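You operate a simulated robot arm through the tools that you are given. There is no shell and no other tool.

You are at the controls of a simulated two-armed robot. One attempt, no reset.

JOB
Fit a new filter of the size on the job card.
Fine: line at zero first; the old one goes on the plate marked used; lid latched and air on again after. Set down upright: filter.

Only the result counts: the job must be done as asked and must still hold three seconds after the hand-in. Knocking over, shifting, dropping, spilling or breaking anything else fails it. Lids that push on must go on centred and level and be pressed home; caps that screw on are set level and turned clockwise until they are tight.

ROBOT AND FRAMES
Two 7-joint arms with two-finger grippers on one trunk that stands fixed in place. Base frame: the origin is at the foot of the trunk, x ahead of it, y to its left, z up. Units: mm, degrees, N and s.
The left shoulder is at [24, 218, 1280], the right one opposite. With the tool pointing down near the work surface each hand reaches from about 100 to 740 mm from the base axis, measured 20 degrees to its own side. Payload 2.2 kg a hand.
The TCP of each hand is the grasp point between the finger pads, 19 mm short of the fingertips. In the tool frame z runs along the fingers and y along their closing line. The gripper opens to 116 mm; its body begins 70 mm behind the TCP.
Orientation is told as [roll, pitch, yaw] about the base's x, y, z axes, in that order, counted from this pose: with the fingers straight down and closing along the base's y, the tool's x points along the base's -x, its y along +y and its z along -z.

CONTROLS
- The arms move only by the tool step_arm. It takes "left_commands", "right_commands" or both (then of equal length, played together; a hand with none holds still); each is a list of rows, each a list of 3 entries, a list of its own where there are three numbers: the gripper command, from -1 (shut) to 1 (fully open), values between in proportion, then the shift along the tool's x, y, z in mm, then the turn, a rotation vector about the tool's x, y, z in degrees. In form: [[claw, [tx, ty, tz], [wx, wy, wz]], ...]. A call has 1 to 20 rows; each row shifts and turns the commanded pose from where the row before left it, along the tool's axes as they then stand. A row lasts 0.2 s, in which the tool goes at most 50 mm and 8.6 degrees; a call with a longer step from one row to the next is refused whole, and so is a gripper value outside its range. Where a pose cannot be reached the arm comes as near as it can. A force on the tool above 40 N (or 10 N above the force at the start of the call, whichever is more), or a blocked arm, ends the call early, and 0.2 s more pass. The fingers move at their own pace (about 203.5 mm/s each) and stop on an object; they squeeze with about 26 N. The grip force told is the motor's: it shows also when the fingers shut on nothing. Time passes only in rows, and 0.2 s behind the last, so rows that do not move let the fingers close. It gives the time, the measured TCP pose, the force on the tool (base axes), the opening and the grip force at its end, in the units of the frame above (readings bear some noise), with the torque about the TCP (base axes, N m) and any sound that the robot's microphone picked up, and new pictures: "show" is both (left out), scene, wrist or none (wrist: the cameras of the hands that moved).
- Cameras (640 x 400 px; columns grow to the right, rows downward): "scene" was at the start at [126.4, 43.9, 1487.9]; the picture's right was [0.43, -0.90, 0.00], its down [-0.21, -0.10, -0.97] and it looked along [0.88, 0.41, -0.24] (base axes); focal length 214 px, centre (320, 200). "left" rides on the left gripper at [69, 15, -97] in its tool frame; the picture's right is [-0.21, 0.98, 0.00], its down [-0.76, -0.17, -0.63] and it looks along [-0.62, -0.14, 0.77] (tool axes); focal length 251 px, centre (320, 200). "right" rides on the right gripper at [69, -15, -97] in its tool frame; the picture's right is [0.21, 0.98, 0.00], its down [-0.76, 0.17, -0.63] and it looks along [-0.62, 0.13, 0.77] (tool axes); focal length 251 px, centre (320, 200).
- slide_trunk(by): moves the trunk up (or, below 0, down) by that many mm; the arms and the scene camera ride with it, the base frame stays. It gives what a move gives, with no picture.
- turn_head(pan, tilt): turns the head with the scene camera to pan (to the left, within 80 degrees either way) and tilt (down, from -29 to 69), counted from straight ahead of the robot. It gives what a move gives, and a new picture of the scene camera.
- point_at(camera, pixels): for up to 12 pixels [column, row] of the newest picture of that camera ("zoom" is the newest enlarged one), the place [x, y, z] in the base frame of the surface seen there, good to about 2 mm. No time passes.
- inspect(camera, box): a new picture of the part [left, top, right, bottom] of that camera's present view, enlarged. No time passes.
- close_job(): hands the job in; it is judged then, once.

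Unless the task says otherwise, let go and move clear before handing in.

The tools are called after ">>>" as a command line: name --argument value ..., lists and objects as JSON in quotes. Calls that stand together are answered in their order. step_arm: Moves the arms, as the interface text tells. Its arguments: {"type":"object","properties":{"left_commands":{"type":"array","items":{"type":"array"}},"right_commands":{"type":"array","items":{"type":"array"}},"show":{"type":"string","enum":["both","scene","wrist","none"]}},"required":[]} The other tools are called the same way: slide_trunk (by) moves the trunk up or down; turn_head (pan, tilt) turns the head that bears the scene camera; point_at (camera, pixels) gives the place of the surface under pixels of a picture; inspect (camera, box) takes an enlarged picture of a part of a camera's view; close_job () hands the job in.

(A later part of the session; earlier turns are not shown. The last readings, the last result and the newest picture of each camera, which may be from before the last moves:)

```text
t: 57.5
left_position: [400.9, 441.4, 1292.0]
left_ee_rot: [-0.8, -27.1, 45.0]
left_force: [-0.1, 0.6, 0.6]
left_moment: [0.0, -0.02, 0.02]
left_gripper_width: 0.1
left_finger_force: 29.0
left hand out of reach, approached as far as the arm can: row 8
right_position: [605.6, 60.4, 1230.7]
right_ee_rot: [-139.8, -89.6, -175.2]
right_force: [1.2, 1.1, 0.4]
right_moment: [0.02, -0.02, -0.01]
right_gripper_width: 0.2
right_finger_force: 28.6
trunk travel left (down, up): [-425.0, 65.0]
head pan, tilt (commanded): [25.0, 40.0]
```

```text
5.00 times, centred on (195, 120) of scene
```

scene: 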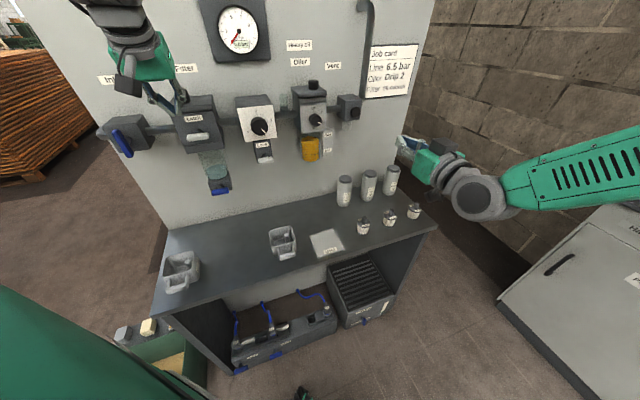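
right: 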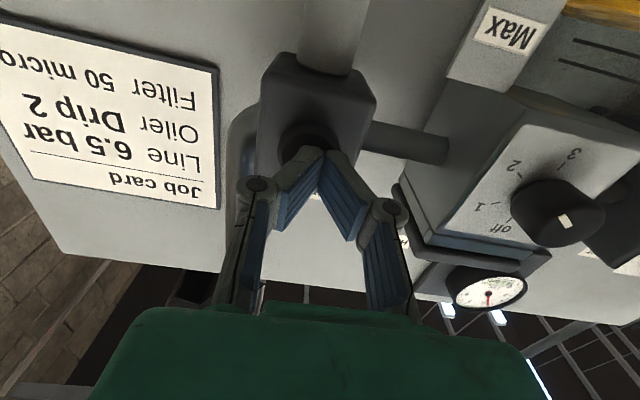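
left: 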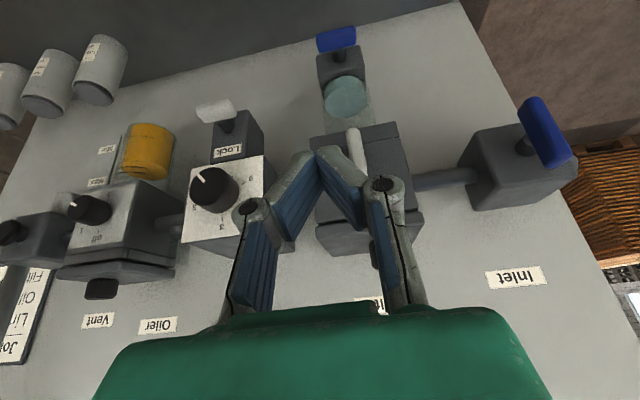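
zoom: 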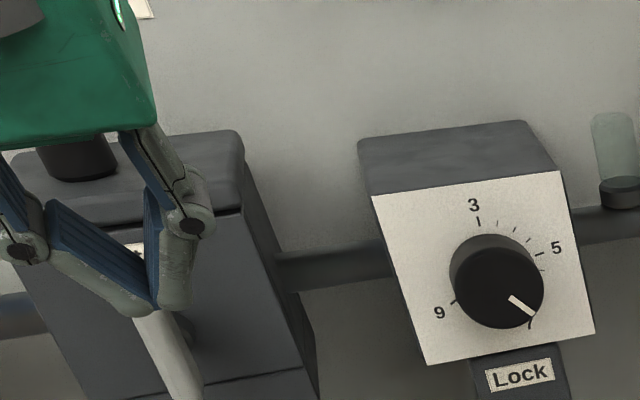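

The latch lever now stands upright (352,145 in the wrist picture), so the lid is unlatched. I'll bring the hand back to fingers-down, open it a bit and rise for a look at the lid.

>>> step_arm --left_commands '[[-0.2, [0, 0, -10], [0, 7, 0]], [-0.2, [0, 0, -15], [0, 7, 0]], [-0.2, [0, 0, -20], [0, 7, 0]], [-0.2, [0, 0, -25], [0, 6, 0]], [-0.2, [0, 10, -25], [0, 0, 0]], [-0.2, [-10, 10, -15], [0, 0, 0]], [-0.2, [-20, 10, 0], [0, 0, 0]], [-0.2, [-20, 10, 0], [0, 0, 0]], [-0.2, [-20, 5, 0], [0, 0, 0]], [-0.2, [0, 0, 0], [0, 0, 0]], [-0.2, [0, 0, 0], [0, 0, 0]], [-0.2, [0, 0, 0], [0, 0, 0]]]'

>>> inspect --camera "scene" --box '[150, 80, 240, 160]'

```text
t: 60.1
left_position: [405.9, 517.4, 1403.3]
left_ee_rot: [-0.4, -0.5, 44.6]
left_force: [0.6, -0.6, -1.1]
left_moment: [0.03, 0.02, -0.02]
left_gripper_width: 46.5
left_finger_force: 0.0
right_position: [607.3, 63.3, 1230.0]
right_ee_rot: [-125.7, -89.5, 170.7]
right_force: [0.2, -0.4, 0.2]
right_moment: [-0.02, 0.0, 0.0]
right_gripper_width: 0.0
right_finger_force: 28.6
trunk travel left (down, up): [-425.0, 65.0]
head pan, tilt (commanded): [25.0, 40.0]
```

scene: 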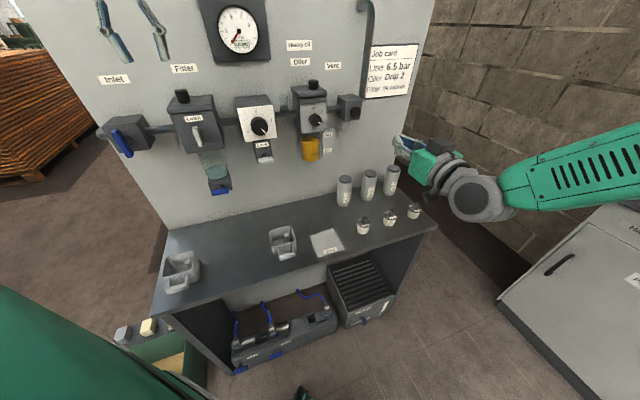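
left: 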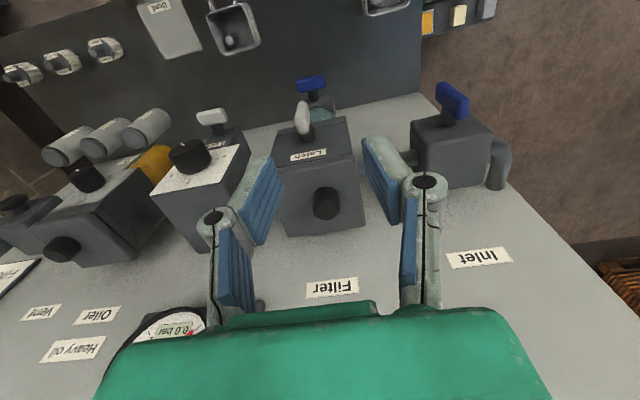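

```text
5.00 times, centred on (195, 120) of scene
```

zoom: 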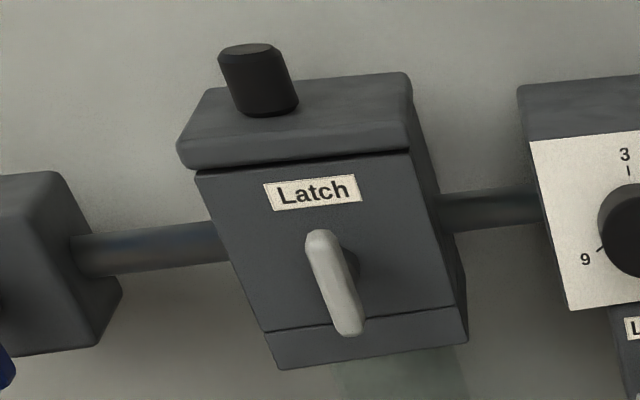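

The latch at (335,285) is upright and the gauge still reads 0.0 bar. I'll study the lid from above through the left camera.

>>> inspect --camera "left" --box '[255, 100, 385, 250]'

```text
2.67 times, centred on (320, 175) of left
```

zoom: 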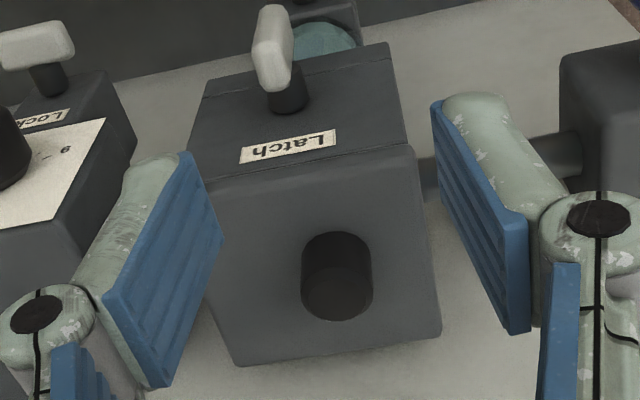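

>>> point_at --camera "zoom" --pixels '[[336, 296], [310, 290], [365, 290], [336, 275], [336, 315], [336, 245], [215, 205], [405, 155], [432, 330], [245, 358], [280, 260], [270, 50]]'

```text
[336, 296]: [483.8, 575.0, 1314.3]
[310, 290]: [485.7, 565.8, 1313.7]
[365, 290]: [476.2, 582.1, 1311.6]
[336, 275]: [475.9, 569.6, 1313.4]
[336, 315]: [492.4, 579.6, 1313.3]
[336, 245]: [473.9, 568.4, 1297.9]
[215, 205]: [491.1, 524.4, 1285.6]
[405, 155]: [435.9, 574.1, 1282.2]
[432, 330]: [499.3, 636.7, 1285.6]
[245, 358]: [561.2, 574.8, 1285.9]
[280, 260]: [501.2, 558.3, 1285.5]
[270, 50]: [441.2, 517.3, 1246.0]
```

The knob's top centre is (484,575,1314); the lid spans u -99 to -6 and d 30 to 121. Before lowering the hand over it, I'll measure how far the gauge box sticks out nearby.

>>> point_at --camera "scene" --pixels '[[206, 10], [212, 45], [218, 60], [262, 58], [240, 30], [222, 30], [205, 30], [200, 60], [270, 40]]'

>>> inspect --camera "left" --box '[90, 280, 230, 350]'

```text
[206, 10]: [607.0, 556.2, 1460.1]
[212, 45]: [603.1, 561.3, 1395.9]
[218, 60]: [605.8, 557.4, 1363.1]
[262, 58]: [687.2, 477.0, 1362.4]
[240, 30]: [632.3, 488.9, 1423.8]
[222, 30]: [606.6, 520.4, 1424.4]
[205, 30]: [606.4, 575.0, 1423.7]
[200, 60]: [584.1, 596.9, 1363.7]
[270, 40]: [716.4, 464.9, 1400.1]
```

```text
4.57 times, centred on (160, 315) of left
```

zoom: 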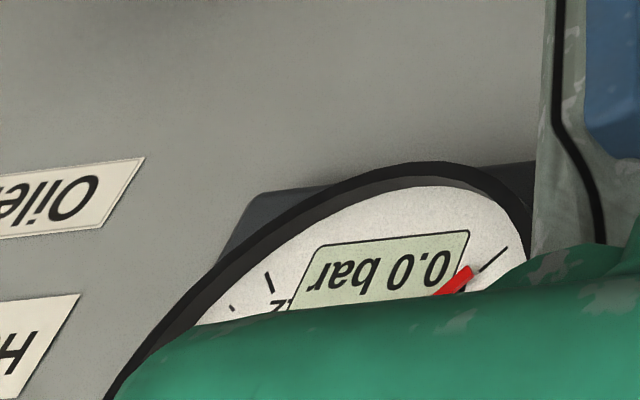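

The gauge plate starts at u≈28 and sits close to the panel, so the hand clears it. I'll move over the knob at safe height first.

>>> step_arm --left_commands '[[0.1, [-10, -2, 0], [0, 0, 0]], [0.1, [-18, -3, 5], [0, 0, 0]], [0.1, [-20, -3, 10], [0, 0, 0]], [0.1, [-20, -3, 10], [0, 0, 0]], [0.1, [-18, -3, 10], [0, 0, 0]], [0.1, [-10, -1, 10], [0, 0, 0]], [0.1, [0, 0, 5], [0, 0, 0]], [0.1, [0, 0, 0], [0, 0, 0]], [0.1, [0, 0, 0], [0, 0, 0]], [0.1, [0, 0, 0], [0, 0, 0]], [0.1, [0, 0, 0], [0, 0, 0]]]'

>>> inspect --camera "scene" --box '[140, 40, 260, 150]'

```text
t: 62.5
left_position: [485.5, 571.1, 1355.0]
left_ee_rot: [-0.3, -0.4, 44.6]
left_force: [0.4, 0.6, 0.7]
left_moment: [0.0, 0.01, 0.0]
left_gripper_width: 63.7
left_finger_force: 0.0
right_position: [605.8, 61.3, 1231.3]
right_ee_rot: [-129.1, -89.6, 174.1]
right_force: [-0.6, -0.5, 0.5]
right_moment: [-0.03, -0.01, 0.02]
right_gripper_width: 0.0
right_finger_force: 28.0
trunk travel left (down, up): [-425.0, 65.0]
head pan, tilt (commanded): [25.0, 40.0]
```

scene: 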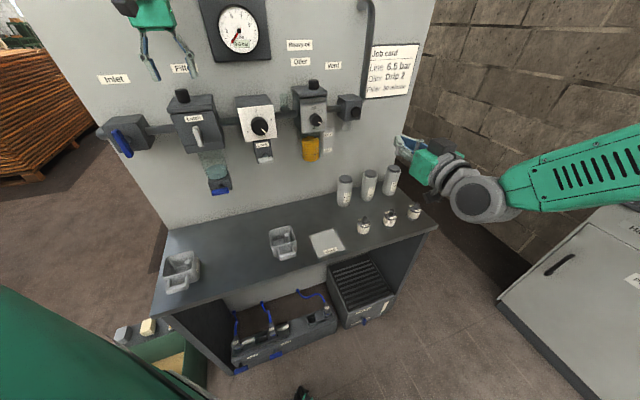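
left: 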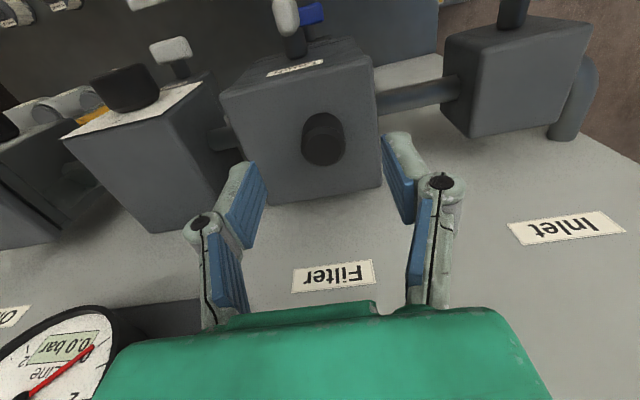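

```text
3.64 times, centred on (200, 95) of scene
```

zoom: 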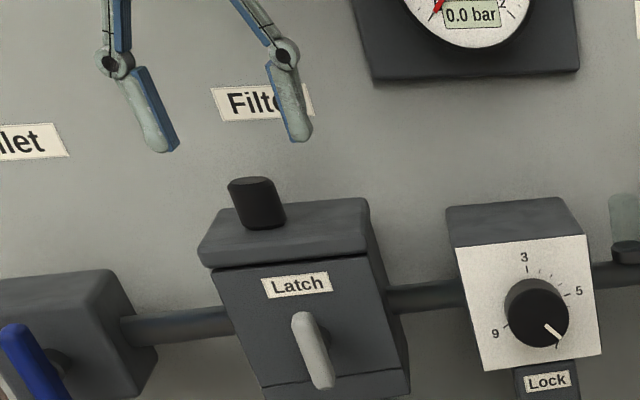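

The hand is 4 mm off the knob sideways. I'll correct, descend around the knob, and close.

>>> step_arm --left_commands '[[0.1, [-1, 2, 8], [0, 0, 0]], [0.1, [0, 2, 8], [0, 0, 0]], [0.1, [0, 0, 8], [0, 0, 0]], [0.1, [0, 0, 8], [0, 0, 0]], [0.1, [0, 0, 8], [0, 0, 0]], [0.1, [0, 0, 4], [0, 0, 0]], [0.1, [0, 0, 0], [0, 0, 0]], [0.1, [0, 0, 0], [0, 0, 0]], [0.1, [0, 0, 0], [0, 0, 0]]]'

>>> inspect --camera "scene" --box '[140, 60, 240, 150]'

```text
t: 64.5
left_position: [483.8, 574.7, 1309.3]
left_ee_rot: [-0.3, -0.6, 44.5]
left_force: [-0.3, 0.6, -0.6]
left_moment: [-0.04, 0.0, -0.02]
left_gripper_width: 63.7
left_finger_force: 0.0
right_position: [605.8, 60.7, 1230.3]
right_ee_rot: [-129.2, -89.5, 174.0]
right_force: [-0.7, -0.2, -0.5]
right_moment: [-0.02, 0.01, 0.0]
right_gripper_width: 0.0
right_finger_force: 28.3
trunk travel left (down, up): [-425.0, 65.0]
head pan, tilt (commanded): [25.0, 40.0]
```

scene: 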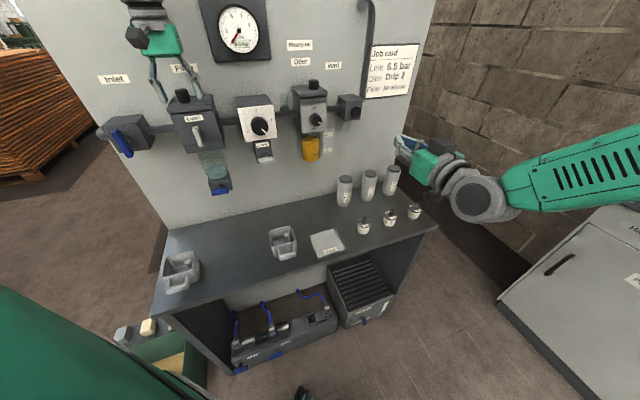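
left: 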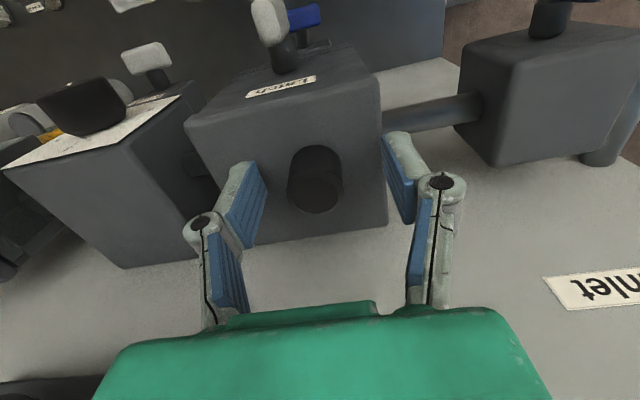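

```text
4.44 times, centred on (190, 105) of scene
```

zoom: 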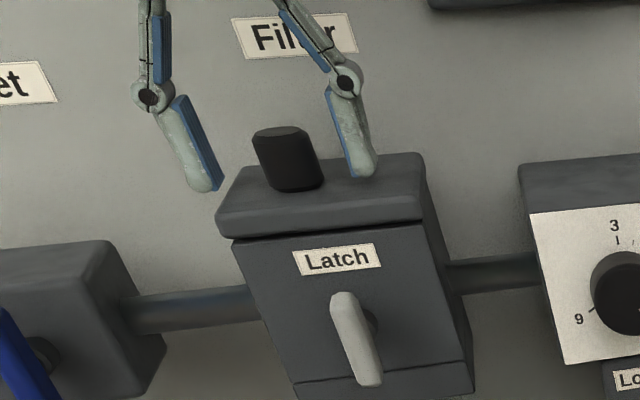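

The fingers straddle the knob (285,160 in the zoom). Closing on it now.

>>> step_arm --left_commands '[[-0.3, [0, 0, 0], [0, 0, 0]], [-0.45, [0, 0, 0], [0, 0, 0]], [-0.7, [0, 0, 0], [0, 0, 0]], [-1, [0, 0, 0], [0, 0, 0]], [-1, [0, 0, 0], [0, 0, 0]], [-1, [0, 0, 0], [0, 0, 0]]]'

>>> inspect --camera "scene" --box '[140, 60, 240, 150]'

```text
t: 65.9
left_position: [484.3, 574.5, 1308.8]
left_ee_rot: [-0.3, -0.6, 44.6]
left_force: [2.2, -3.4, -3.2]
left_moment: [0.03, -0.13, -0.08]
left_gripper_width: 28.3
left_finger_force: 45.2
right_position: [606.2, 61.2, 1230.5]
right_ee_rot: [-130.9, -89.6, 175.7]
right_force: [0.3, 0.3, -0.3]
right_moment: [-0.01, 0.0, -0.02]
right_gripper_width: 0.0
right_finger_force: 28.6
trunk travel left (down, up): [-425.0, 65.0]
head pan, tilt (commanded): [25.0, 40.0]
```

scene: 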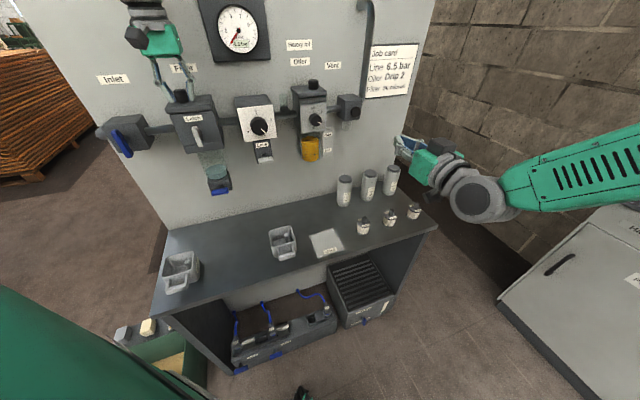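
left: 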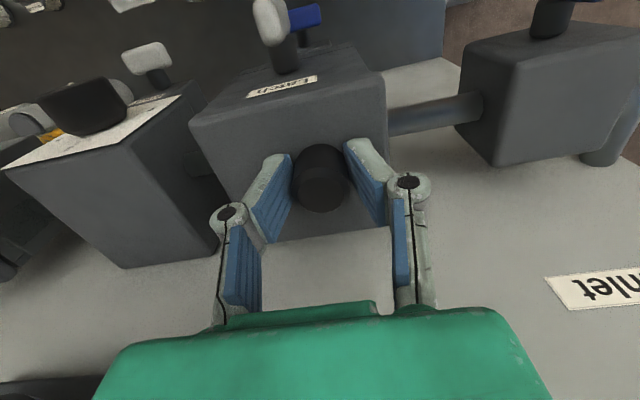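

```text
4.44 times, centred on (190, 105) of scene
```

zoom: 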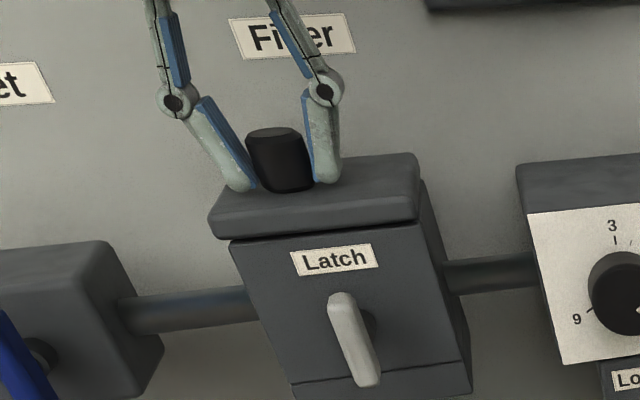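

The knob is gripped at 28 mm wide and the lid shifted very slightly, so it's free. I'll try a gentle 12 mm straight lift and read the forces.

>>> step_arm --left_commands '[[-1, [0, 0, -2], [0, 0, 0]], [-1, [0, 0, -2], [0, 0, 0]], [-1, [0, 0, -2], [0, 0, 0]], [-1, [0, 0, -3], [0, 0, 0]], [-1, [0, 0, -3], [0, 0, 0]], [-1, [0, 0, 0], [0, 0, 0]], [-1, [0, 0, 0], [0, 0, 0]]]'

>>> inspect --camera "scene" --box '[140, 60, 240, 150]'

```text
t: 67.5
left_position: [485.4, 577.9, 1319.2]
left_ee_rot: [-0.3, -0.3, 44.6]
left_force: [-1.8, -2.6, -32.4]
left_moment: [-0.11, 0.08, 0.0]
left_gripper_width: 28.6
left_finger_force: 44.4
right_position: [608.5, 62.6, 1229.3]
right_ee_rot: [-113.1, -89.7, 158.1]
right_force: [0.4, -0.2, -0.2]
right_moment: [-0.02, -0.03, 0.01]
right_gripper_width: 0.0
right_finger_force: 28.1
trunk travel left (down, up): [-425.0, 65.0]
head pan, tilt (commanded): [25.0, 40.0]
```

scene: 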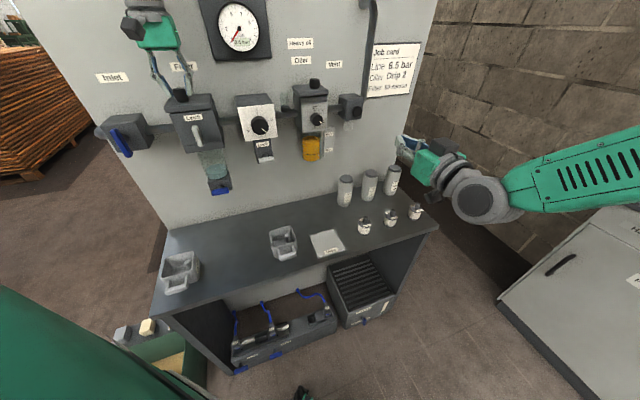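
left: 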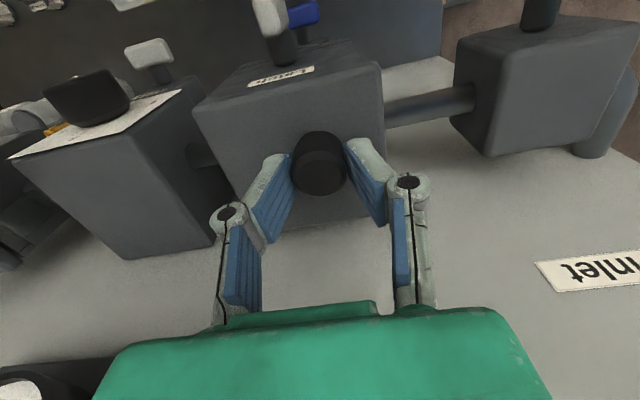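

```text
4.44 times, centred on (190, 105) of scene
```

zoom: 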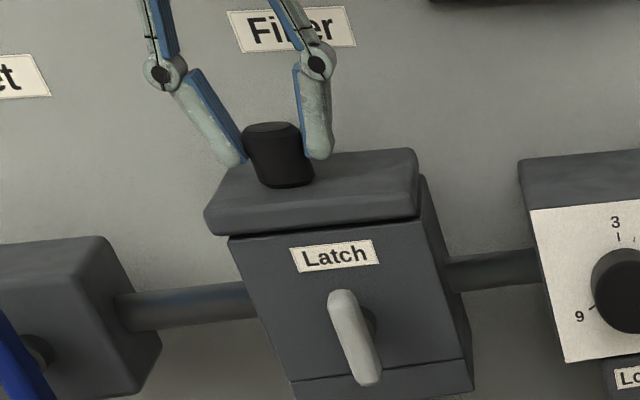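

The straight pull met 32 N and the pads slid up about 10 mm on the knob, so this lid doesn't simply lift. I'll measure where its edges are now, since it moved slightly when gripped.

>>> point_at --camera "zoom" --pixels '[[212, 212], [235, 170], [412, 160], [416, 195], [320, 200], [350, 170], [275, 130], [275, 160], [232, 245], [418, 232], [212, 228], [325, 224]]'

>>> inspect --camera "left" --box '[180, 20, 400, 240]'

```text
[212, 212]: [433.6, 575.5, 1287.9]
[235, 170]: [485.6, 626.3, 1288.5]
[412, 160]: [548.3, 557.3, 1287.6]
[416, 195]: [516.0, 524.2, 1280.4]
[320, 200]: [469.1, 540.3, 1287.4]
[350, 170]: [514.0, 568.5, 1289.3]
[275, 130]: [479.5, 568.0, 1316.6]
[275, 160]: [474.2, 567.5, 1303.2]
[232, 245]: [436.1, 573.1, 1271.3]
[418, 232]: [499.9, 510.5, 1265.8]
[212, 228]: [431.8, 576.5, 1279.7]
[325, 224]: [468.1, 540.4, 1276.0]
```

```text
1.82 times, centred on (290, 130) of left
```

zoom: 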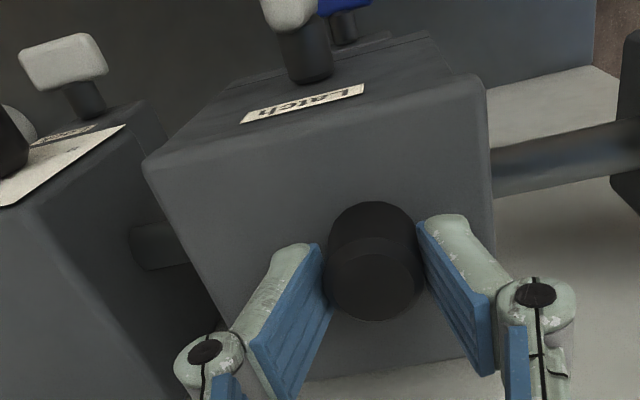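

The lid top rose evenly from z 1285.7 to about 1288, so it behaves like a tight push-on lid. I'll check that the latch lever is fully upright before pulling again.

>>> inspect --camera "scene" --box '[170, 100, 225, 155]'

```text
7.27 times, centred on (198, 128) of scene
```

zoom: 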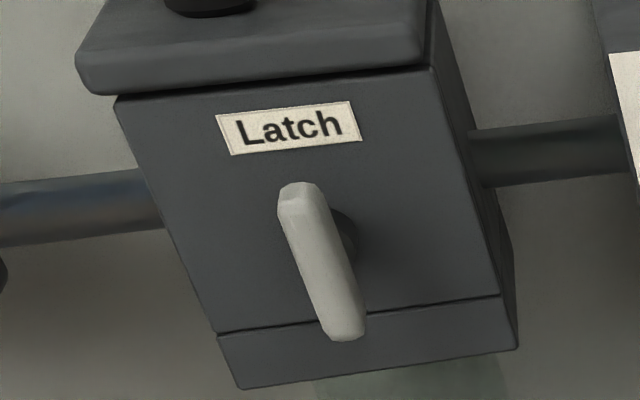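

>>> point_at --camera "zoom" --pixels '[[298, 200], [300, 215], [322, 265], [345, 320], [348, 332], [345, 235], [110, 85], [130, 105], [410, 65], [425, 75], [250, 75], [250, 85]]'

```text
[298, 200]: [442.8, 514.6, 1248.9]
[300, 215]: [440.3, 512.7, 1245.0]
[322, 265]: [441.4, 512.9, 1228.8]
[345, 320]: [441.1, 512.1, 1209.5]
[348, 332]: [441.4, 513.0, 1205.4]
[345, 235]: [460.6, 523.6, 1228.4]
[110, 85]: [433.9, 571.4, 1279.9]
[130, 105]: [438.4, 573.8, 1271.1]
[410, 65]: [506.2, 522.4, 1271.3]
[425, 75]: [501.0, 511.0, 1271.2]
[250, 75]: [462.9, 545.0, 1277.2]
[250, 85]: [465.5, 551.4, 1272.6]
```

The latch lever ends both measure u≈-51, so it is fully turned. I'll release, drop 10 mm, re-grip lower on the knob and pull again.

>>> step_arm --left_commands '[[-0.9, [0, 0, 1], [0, 0, 0]], [-0.2, [0, 0, 0], [0, 0, 0]], [-0.2, [0, 0, 0], [0, 0, 0]], [-0.2, [0, 0, 0], [0, 0, 0]], [-0.2, [0, 0, 0], [0, 0, 0]], [-0.2, [0, 0, 0], [0, 0, 0]]]' --show "wrist"

>>> inspect --camera "scene" --box '[140, 60, 240, 150]'

```text
t: 68.9
left_position: [484.0, 573.1, 1321.9]
left_ee_rot: [-0.2, -0.6, 44.6]
left_force: [0.7, -0.1, 0.4]
left_moment: [-0.02, 0.01, 0.02]
left_gripper_width: 46.4
left_finger_force: 0.2
right_position: [606.4, 58.9, 1232.1]
right_ee_rot: [-144.5, -89.6, -170.7]
right_force: [0.1, 0.0, 0.2]
right_moment: [0.01, -0.02, 0.02]
right_gripper_width: 0.0
right_finger_force: 28.5
trunk travel left (down, up): [-425.0, 65.0]
head pan, tilt (commanded): [25.0, 40.0]
```

left: 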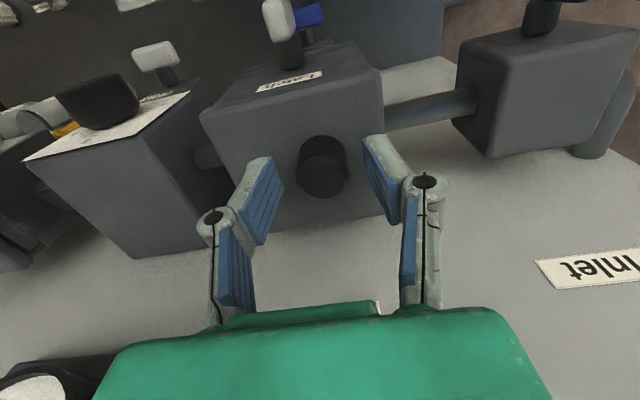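

```text
4.44 times, centred on (190, 105) of scene
```

zoom: 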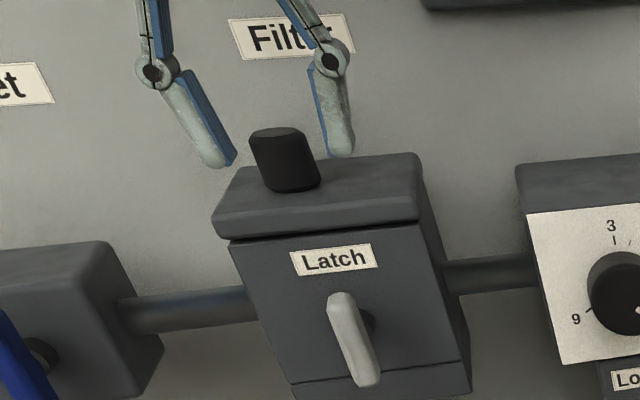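

>>> point_at --camera "zoom" --pixels '[[220, 213], [240, 172], [410, 158], [414, 195], [320, 200], [350, 175], [280, 130], [280, 160], [232, 245], [412, 230], [218, 228], [325, 224]]'

```text
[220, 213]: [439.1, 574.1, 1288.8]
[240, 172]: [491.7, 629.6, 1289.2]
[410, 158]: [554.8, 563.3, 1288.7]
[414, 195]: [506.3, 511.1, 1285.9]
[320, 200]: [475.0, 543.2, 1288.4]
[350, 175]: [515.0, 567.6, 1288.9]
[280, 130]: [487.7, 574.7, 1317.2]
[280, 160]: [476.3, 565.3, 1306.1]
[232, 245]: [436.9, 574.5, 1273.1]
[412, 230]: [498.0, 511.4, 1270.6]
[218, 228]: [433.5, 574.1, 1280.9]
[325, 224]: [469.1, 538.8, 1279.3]
```

After release the lid stayed 3 mm up, so it is a tight push fit and it is coming out. I'll grip low on the knob and pull again.

>>> step_arm --left_commands '[[-0.2, [0, 0, 4], [0, 0, 0]], [-0.2, [0, 1, 4], [0, 0, 0]], [-0.2, [0, 0, 3.5], [0, 0, 0]], [-0.2, [0, 0, 0], [0, 0, 0]], [-0.2, [0, 0, 0], [0, 0, 0]], [-0.6, [0, 0, 0], [0, 0, 0]], [-1, [0, 0, 0], [0, 0, 0]], [-1, [0, 0, 0], [0, 0, 0]], [-1, [0, 0, 0], [0, 0, 0]], [-1, [0, 0, 0], [0, 0, 0]]]' --show "none"

>>> step_arm --left_commands '[[-1, [0, 0, -2], [0, 0, 0]], [-1, [0, 0, -2], [0, 0, 0]], [-1, [0, 0, -2], [0, 0, 0]], [-1, [0, 0, -2], [0, 0, 0]], [-1, [0, 0, -2], [0, 0, 0]], [-1, [0, 0, -2], [0, 0, 0]], [-1, [0, 0, 0], [0, 0, 0]], [-1, [0, 0, 0], [0, 0, 0]]]' --show "wrist"

>>> inspect --camera "scene" --box '[140, 60, 240, 150]'

```text
t: 71.1
left_position: [483.2, 574.6, 1310.0]
left_ee_rot: [-0.3, -0.6, 44.6]
left_force: [-0.3, -4.4, 6.8]
left_moment: [-0.77, 0.65, 0.01]
left_gripper_width: 28.6
left_finger_force: 45.0
right_position: [605.0, 61.5, 1230.3]
right_ee_rot: [-135.2, -89.4, -179.8]
right_force: [-0.2, -0.4, 1.0]
right_moment: [0.03, 0.03, 0.02]
right_gripper_width: 0.1
right_finger_force: 29.0
trunk travel left (down, up): [-425.0, 65.0]
head pan, tilt (commanded): [25.0, 40.0]
```

```text
t: 72.9
left_position: [484.1, 577.9, 1319.3]
left_ee_rot: [-0.3, -0.4, 44.6]
left_force: [-1.9, -3.5, -33.3]
left_moment: [-0.04, 0.06, -0.01]
left_gripper_width: 28.4
left_finger_force: 44.8
right_position: [607.1, 63.9, 1229.3]
right_ee_rot: [-114.3, -89.7, 159.3]
right_force: [-0.1, 0.2, 0.4]
right_moment: [0.0, 0.02, -0.02]
right_gripper_width: 0.3
right_finger_force: 28.9
trunk travel left (down, up): [-425.0, 65.0]
head pan, tilt (commanded): [25.0, 40.0]
```

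left: 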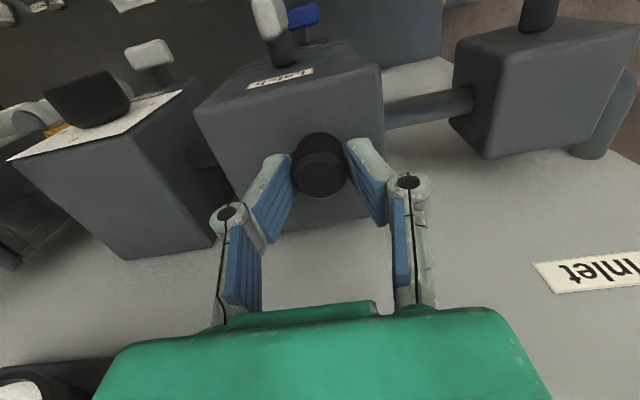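

```text
4.44 times, centred on (190, 105) of scene
```

zoom: 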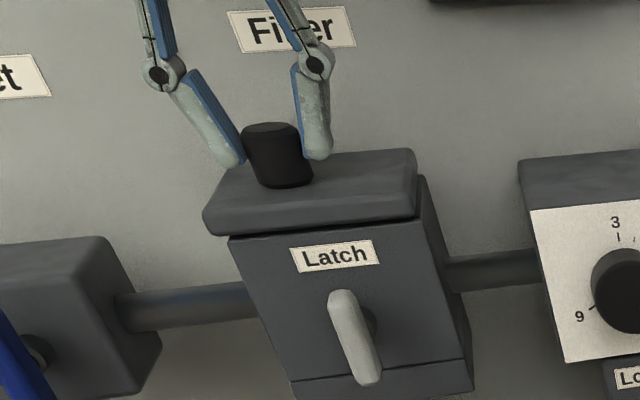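

The pads slid again at 33 N. I'll measure whether the lid rose any further this time.

>>> point_at --camera "zoom" --pixels '[[212, 213], [235, 172], [408, 158], [410, 195], [320, 200], [350, 170], [275, 127], [232, 245], [412, 235], [212, 228], [325, 222], [330, 231]]'

>>> inspect --camera "scene" --box '[175, 95, 225, 125]'

```text
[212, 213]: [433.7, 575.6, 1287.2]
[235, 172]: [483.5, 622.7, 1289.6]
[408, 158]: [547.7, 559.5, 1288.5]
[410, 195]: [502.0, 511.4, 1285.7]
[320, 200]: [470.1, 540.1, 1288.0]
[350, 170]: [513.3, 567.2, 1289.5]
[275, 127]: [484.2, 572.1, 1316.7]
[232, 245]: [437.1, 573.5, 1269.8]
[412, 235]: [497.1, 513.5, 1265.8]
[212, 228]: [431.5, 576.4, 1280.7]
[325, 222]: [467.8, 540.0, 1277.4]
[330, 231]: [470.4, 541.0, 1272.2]
```

```text
12.80 times, centred on (200, 110) of scene
```

zoom: 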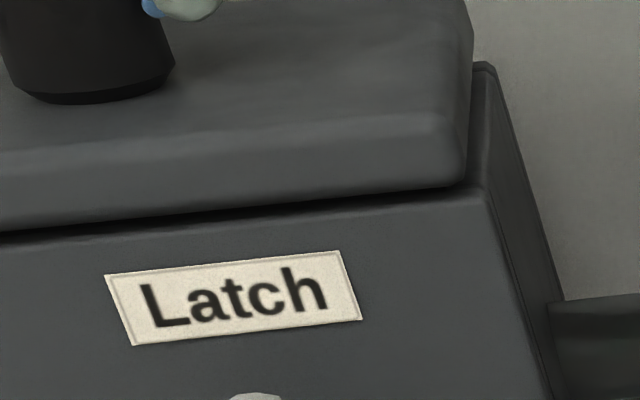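

The lid is blocked upward but moved sideways with the hand by about 4 mm, and its knob sits off-centre toward the front-left. It probably swings about an upright pin at the back-right, so I'll re-grip low and test sideways.

>>> step_arm --left_commands '[[-1, [0, 0, 2], [0, 0, 0]], [-0.2, [0, 0, 0], [0, 0, 0]], [-0.2, [0, 0, 0], [0, 0, 0]], [-0.2, [0, 0, 4], [0, 0, 0]], [-0.2, [0, 0, 4], [0, 0, 0]], [-0.2, [0, 0, 3], [0, 0, 0]], [-0.2, [0, 0, 0], [0, 0, 0]], [-0.2, [0, 0, 0], [0, 0, 0]]]' --show "wrist"

>>> inspect --camera "left" --box '[180, 20, 400, 240]'

```text
t: 74.7
left_position: [483.5, 578.1, 1307.8]
left_ee_rot: [-0.4, -0.4, 44.5]
left_force: [-0.3, 0.7, -0.8]
left_moment: [-0.01, 0.0, 0.0]
left_gripper_width: 46.2
left_finger_force: 0.1
right_position: [607.1, 63.0, 1231.2]
right_ee_rot: [-120.6, -89.6, 165.6]
right_force: [-0.9, 0.2, -0.1]
right_moment: [-0.01, -0.01, -0.03]
right_gripper_width: 0.1
right_finger_force: 28.7
trunk travel left (down, up): [-425.0, 65.0]
head pan, tilt (commanded): [25.0, 40.0]
```

left: 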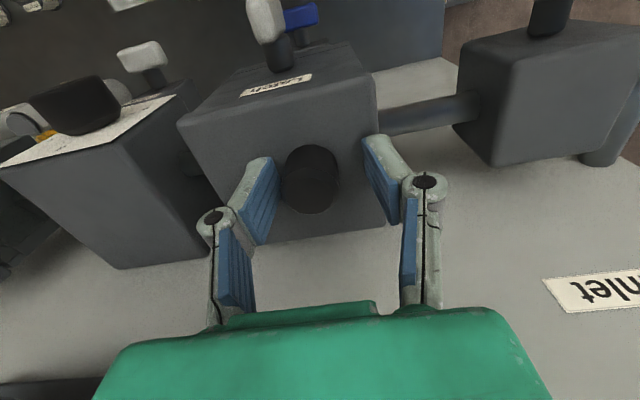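

```text
1.82 times, centred on (290, 130) of left
```

zoom: 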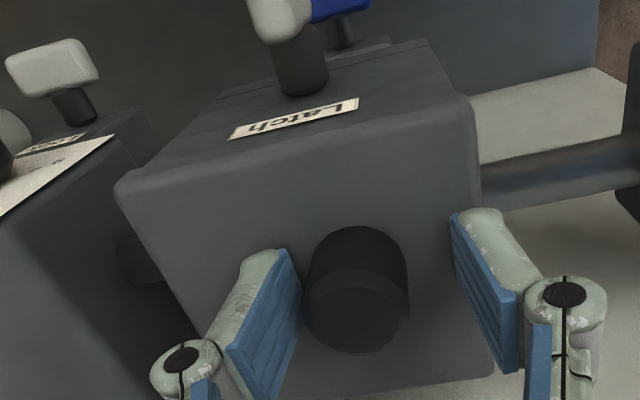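

>>> point_at --camera "zoom" --pixels '[[355, 320], [330, 320], [385, 320], [355, 345], [355, 295], [130, 190], [465, 110], [480, 365], [250, 210], [420, 200], [355, 250]]'

```text
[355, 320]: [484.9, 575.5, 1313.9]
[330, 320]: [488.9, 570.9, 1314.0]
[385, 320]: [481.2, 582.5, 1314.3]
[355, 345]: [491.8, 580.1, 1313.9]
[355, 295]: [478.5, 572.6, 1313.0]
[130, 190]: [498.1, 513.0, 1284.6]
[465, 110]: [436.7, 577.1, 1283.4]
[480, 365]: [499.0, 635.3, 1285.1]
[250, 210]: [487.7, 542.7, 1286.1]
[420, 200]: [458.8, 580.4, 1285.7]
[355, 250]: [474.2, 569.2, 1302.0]
```

The left camera shows the lid top still at 1285.7, so the pull didn't raise it at all. I'll centre, grip again and test a small outward-right move along the suspected swing path.

>>> step_arm --left_commands '[[-0.2, [0, -2.5, 0], [0, 0, 0]], [-0.2, [0, 0, 0], [0, 0, 0]], [-0.2, [0, 0, 0], [0, 0, 0]], [-0.6, [0, 0, 0], [0, 0, 0]], [-1, [0, 0, 0], [0, 0, 0]], [-1, [0, 0, 0], [0, 0, 0]], [-1, [0, 0, 0], [0, 0, 0]], [-1, [0, 0, 0], [0, 0, 0]]]' --show "none"

>>> step_arm --left_commands '[[-1, [2, -2, 0], [0, 0, 0]], [-1, [2, -2, 0], [0, 0, 0]], [-1, [2, -2, 0], [0, 0, 0]], [-1, [0, 0, 0], [0, 0, 0]], [-1, [0, 0, 0], [0, 0, 0]], [-1, [0, 0, 0], [0, 0, 0]]]' --show "wrist"

>>> inspect --camera "scene" --box '[140, 60, 240, 150]'

```text
t: 76.5
left_position: [483.5, 573.2, 1309.2]
left_ee_rot: [-0.5, -0.4, 44.6]
left_force: [0.2, -1.1, 7.3]
left_moment: [-0.53, 0.54, 0.01]
left_gripper_width: 28.8
left_finger_force: 44.8
right_position: [605.5, 60.3, 1231.5]
right_ee_rot: [-131.5, -89.5, 176.5]
right_force: [-0.7, -0.4, -0.3]
right_moment: [0.04, 0.0, 0.02]
right_gripper_width: 0.0
right_finger_force: 28.5
trunk travel left (down, up): [-425.0, 65.0]
head pan, tilt (commanded): [25.0, 40.0]
```

```text
t: 77.7
left_position: [481.5, 570.5, 1308.9]
left_ee_rot: [0.3, -1.2, 44.9]
left_force: [-0.8, 35.6, -11.0]
left_moment: [1.03, -0.36, 0.03]
left_gripper_width: 28.9
left_finger_force: 44.9
right_position: [604.4, 59.4, 1232.3]
right_ee_rot: [-133.7, -89.5, 178.7]
right_force: [-0.1, -0.1, 0.4]
right_moment: [0.0, -0.01, -0.02]
right_gripper_width: 0.1
right_finger_force: 28.7
trunk travel left (down, up): [-425.0, 65.0]
head pan, tilt (commanded): [25.0, 40.0]
stopped in row 5 (left hand): the force on the tool passed its limit at 40 N (the readings are from after the stop); the commanded pose is now the measured one
```

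left: 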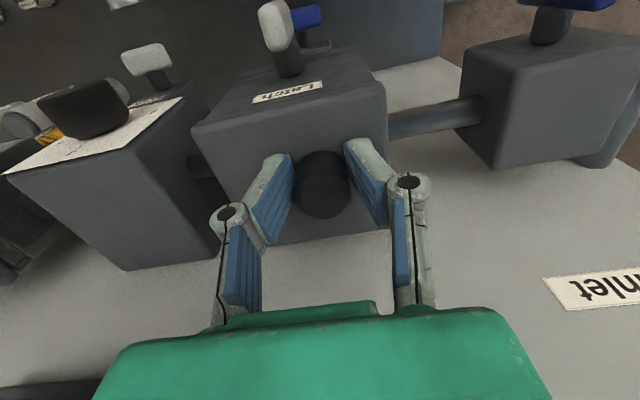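

```text
4.44 times, centred on (190, 105) of scene
```

zoom: 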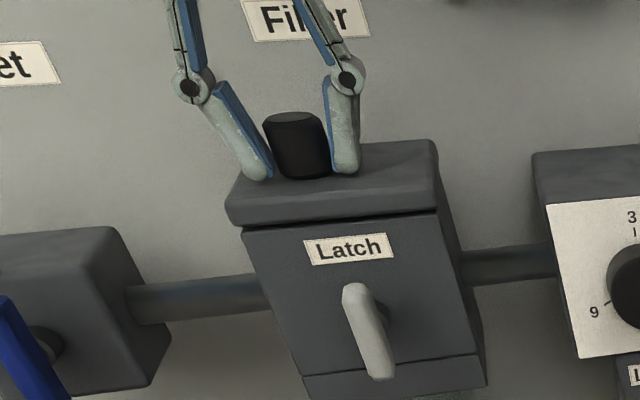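

Moving toward base −y was blocked at about 36 N, so the lid is against a stop that way. I'll test the opposite direction, base +y.

>>> step_arm --left_commands '[[-1, [-2, 2, 0], [0, 0, 0]], [-1, [-2, 2, 0], [0, 0, 0]], [-1, [-2, 2, 0], [0, 0, 0]], [-1, [-2, 2, 0], [0, 0, 0]], [-1, [0, 0, 0], [0, 0, 0]], [-1, [0, 0, 0], [0, 0, 0]], [-1, [0, 0, 0], [0, 0, 0]], [-1, [0, 0, 0], [0, 0, 0]]]' --show "wrist"

>>> inspect --camera "scene" --box '[140, 60, 240, 150]'

```text
t: 79.5
left_position: [481.5, 569.8, 1313.6]
left_ee_rot: [-0.2, -1.0, 44.6]
left_force: [-8.7, -1.6, -28.6]
left_moment: [-0.55, 0.67, 0.04]
left_gripper_width: 28.6
left_finger_force: 44.9
right_position: [602.0, 53.7, 1232.4]
right_ee_rot: [-157.6, -89.3, -157.5]
right_force: [-1.0, -0.4, 0.6]
right_moment: [0.06, -0.02, -0.05]
right_gripper_width: 0.2
right_finger_force: 28.9
trunk travel left (down, up): [-425.0, 65.0]
head pan, tilt (commanded): [25.0, 40.0]
```

left: 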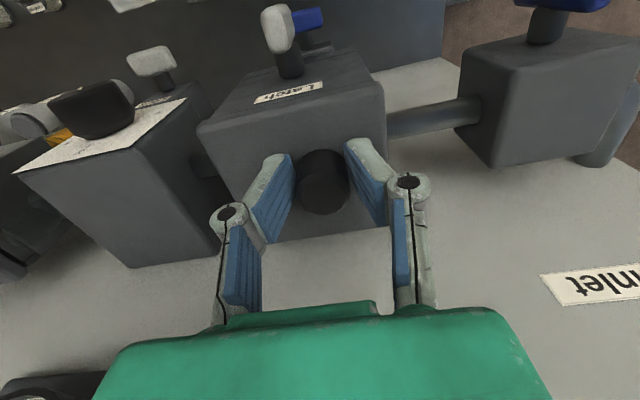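

```text
4.44 times, centred on (190, 105) of scene
```

zoom: 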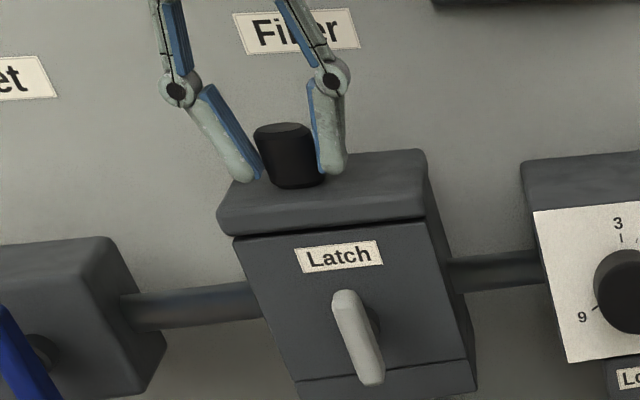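

Relative to the body, the lid's left corner shifts with the hand: 17 px when pushed −y and 27 px when it drifted +y. So +y looks free, and I'll push further that way while easing the upward pull.

>>> step_arm --left_commands '[[-1, [-1, 1, 2], [0, 0, 0]], [-1, [-2, 2, 2], [0, 0, 0]], [-1, [-2, 2, 0], [0, 0, 0]], [-1, [-2, 2, 0], [0, 0, 0]], [-1, [-2, 2, 0], [0, 0, 0]], [-1, [0, 0, 0], [0, 0, 0]], [-1, [0, 0, 0], [0, 0, 0]], [-1, [0, 0, 0], [0, 0, 0]], [-1, [0, 0, 0], [0, 0, 0]]]' --show "wrist"

>>> inspect --camera "scene" --box '[140, 60, 240, 150]'

```text
t: 81.5
left_position: [478.5, 576.1, 1314.4]
left_ee_rot: [0.1, -1.2, 44.5]
left_force: [-21.3, -21.1, -6.7]
left_moment: [-0.62, 0.64, 0.0]
left_gripper_width: 28.6
left_finger_force: 45.0
right_position: [598.8, 47.3, 1234.5]
right_ee_rot: [-170.7, -88.9, -144.5]
right_force: [-0.3, 0.5, 0.5]
right_moment: [0.0, 0.01, 0.01]
right_gripper_width: 0.3
right_finger_force: 29.2
trunk travel left (down, up): [-425.0, 65.0]
head pan, tilt (commanded): [25.0, 40.0]
```

left: 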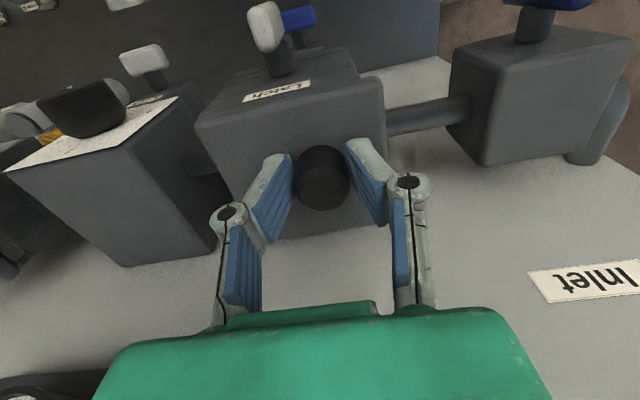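

```text
4.44 times, centred on (190, 105) of scene
```

zoom: 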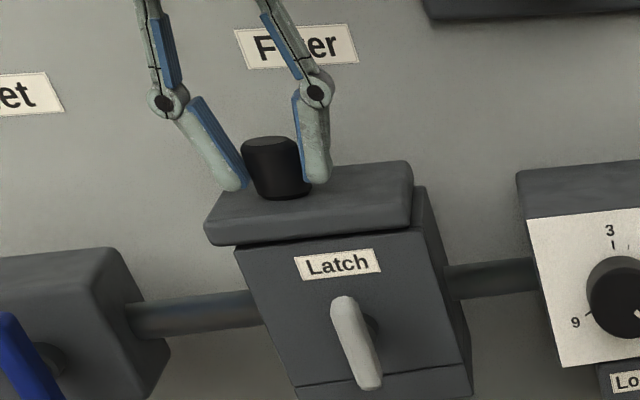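

Now the reaction is purely outward (30 N along the panel normal) and there is none along the panel, so the lid moves freely to the left. I'll measure its corners to tell sliding from swinging.

>>> point_at --camera "zoom" --pixels '[[212, 225], [222, 200], [235, 192], [405, 168], [408, 200], [320, 205], [350, 185], [272, 145], [240, 255], [420, 235], [330, 180]]'

>>> inspect --camera "left" --box '[170, 20, 410, 260]'

```text
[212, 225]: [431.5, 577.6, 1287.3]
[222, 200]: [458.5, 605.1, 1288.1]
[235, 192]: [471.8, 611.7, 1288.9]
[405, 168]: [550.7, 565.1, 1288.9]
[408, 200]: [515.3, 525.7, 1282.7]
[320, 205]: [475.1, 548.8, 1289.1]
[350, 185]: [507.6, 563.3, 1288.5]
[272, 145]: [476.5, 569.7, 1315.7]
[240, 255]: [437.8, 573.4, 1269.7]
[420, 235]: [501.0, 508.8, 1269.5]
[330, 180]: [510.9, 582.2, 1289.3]
```

```text
1.67 times, centred on (290, 140) of left
```

zoom: 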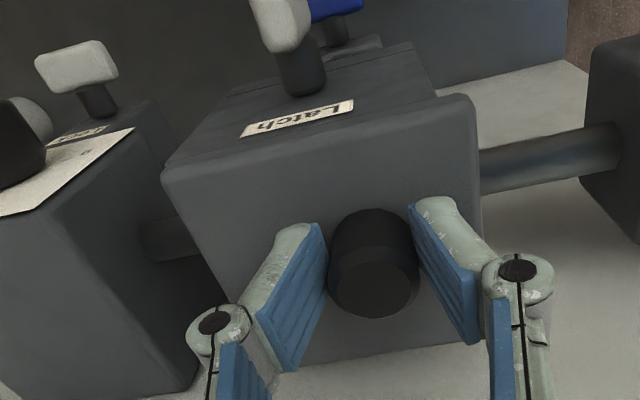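

The lid's front edge stays parallel to the body while overhanging to the left, so it seems to slide left. I'll ease the inward push and keep moving it left slowly.

>>> step_arm --left_commands '[[-1, [2.5, 1, 0.5], [0, 0, 0]], [-1, [2.5, 1, 0.5], [0, 0, 0]], [-1, [0, 3, 0], [0, 0, 0]], [-1, [0, 3, 0], [0, 0, 0]], [-1, [0, 3, 0], [0, 0, 0]], [-1, [0, 3, 0], [0, 0, 0]], [-1, [0, 0, 0], [0, 0, 0]], [-1, [0, 0, 0], [0, 0, 0]], [-1, [0, 0, 0], [0, 0, 0]]]' --show "wrist"

>>> inspect --camera "scene" --box '[140, 60, 240, 150]'

```text
t: 83.5
left_position: [466.4, 585.6, 1314.0]
left_ee_rot: [-0.1, -1.7, 44.6]
left_force: [4.6, 6.2, 32.6]
left_moment: [0.55, -0.51, -0.01]
left_gripper_width: 28.7
left_finger_force: 45.4
right_position: [601.1, 50.1, 1233.4]
right_ee_rot: [-166.1, -89.2, -149.0]
right_force: [0.7, 0.8, -0.8]
right_moment: [0.0, -0.01, -0.02]
right_gripper_width: 0.0
right_finger_force: 28.8
trunk travel left (down, up): [-425.0, 65.0]
head pan, tilt (commanded): [25.0, 40.0]
```

left: 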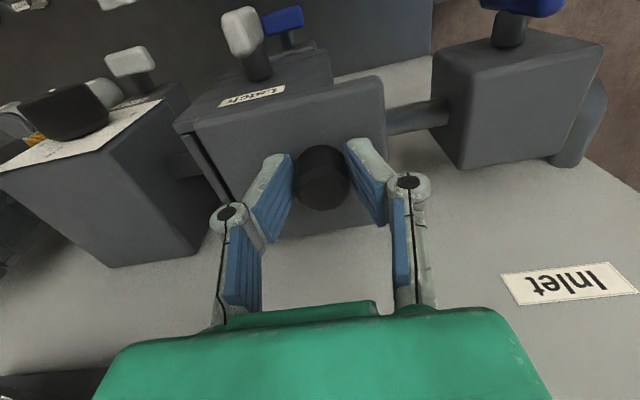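

```text
4.44 times, centred on (190, 105) of scene
```

zoom: 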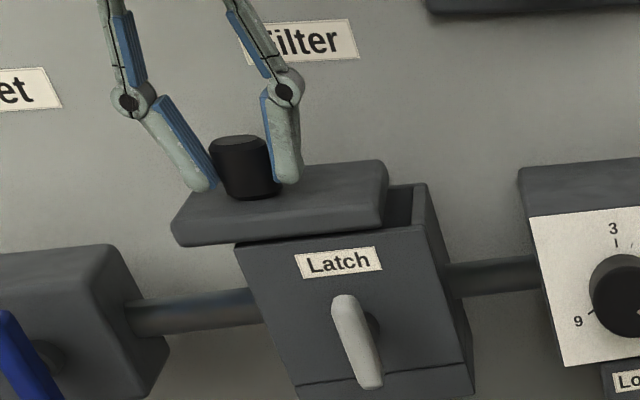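

The lid slides left and the housing's mouth is opening at (405,205). I'll ease the vertical load and keep sliding it left.

>>> step_arm --left_commands '[[-1, [0, 2, -2], [0, 0, 0]], [-1, [0, 3, -2], [0, 0, 0]], [-1, [0, 4, 0], [0, 0, 0]], [-1, [0, 4, 0], [0, 0, 0]], [-1, [0, 5, 0], [0, 0, 0]], [-1, [0, 5, 0], [0, 0, 0]], [-1, [0, 5, 0], [0, 0, 0]], [-1, [0, 5, 0], [0, 0, 0]], [-1, [0, 0, 0], [0, 0, 0]], [-1, [0, 0, 0], [0, 0, 0]], [-1, [0, 0, 0], [0, 0, 0]]]' --show "wrist"

>>> inspect --camera "scene" --box '[130, 60, 240, 150]'

```text
t: 85.9
left_position: [442.9, 610.9, 1312.9]
left_ee_rot: [0.0, -1.1, 44.7]
left_force: [-13.1, -13.9, -17.3]
left_moment: [-0.42, 0.42, 0.08]
left_gripper_width: 28.7
left_finger_force: 45.0
right_position: [602.6, 53.1, 1235.2]
right_ee_rot: [-162.7, -89.2, -152.4]
right_force: [0.1, -0.1, 0.4]
right_moment: [0.0, -0.01, -0.03]
right_gripper_width: 0.0
right_finger_force: 28.8
trunk travel left (down, up): [-425.0, 65.0]
head pan, tilt (commanded): [25.0, 40.0]
```

left: 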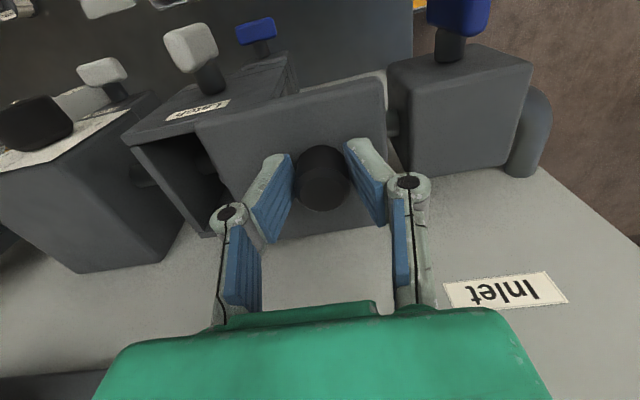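

```text
4.44 times, centred on (185, 105) of scene
```

zoom: 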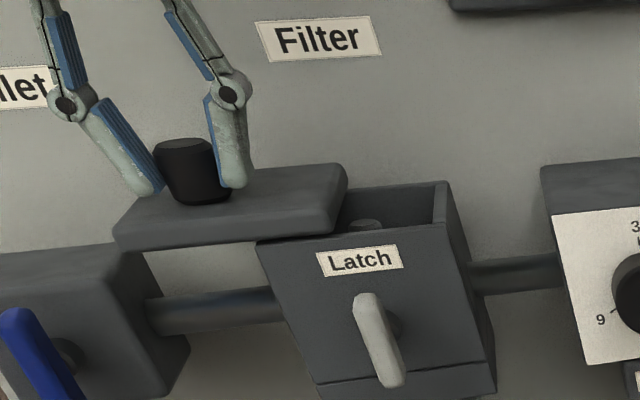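

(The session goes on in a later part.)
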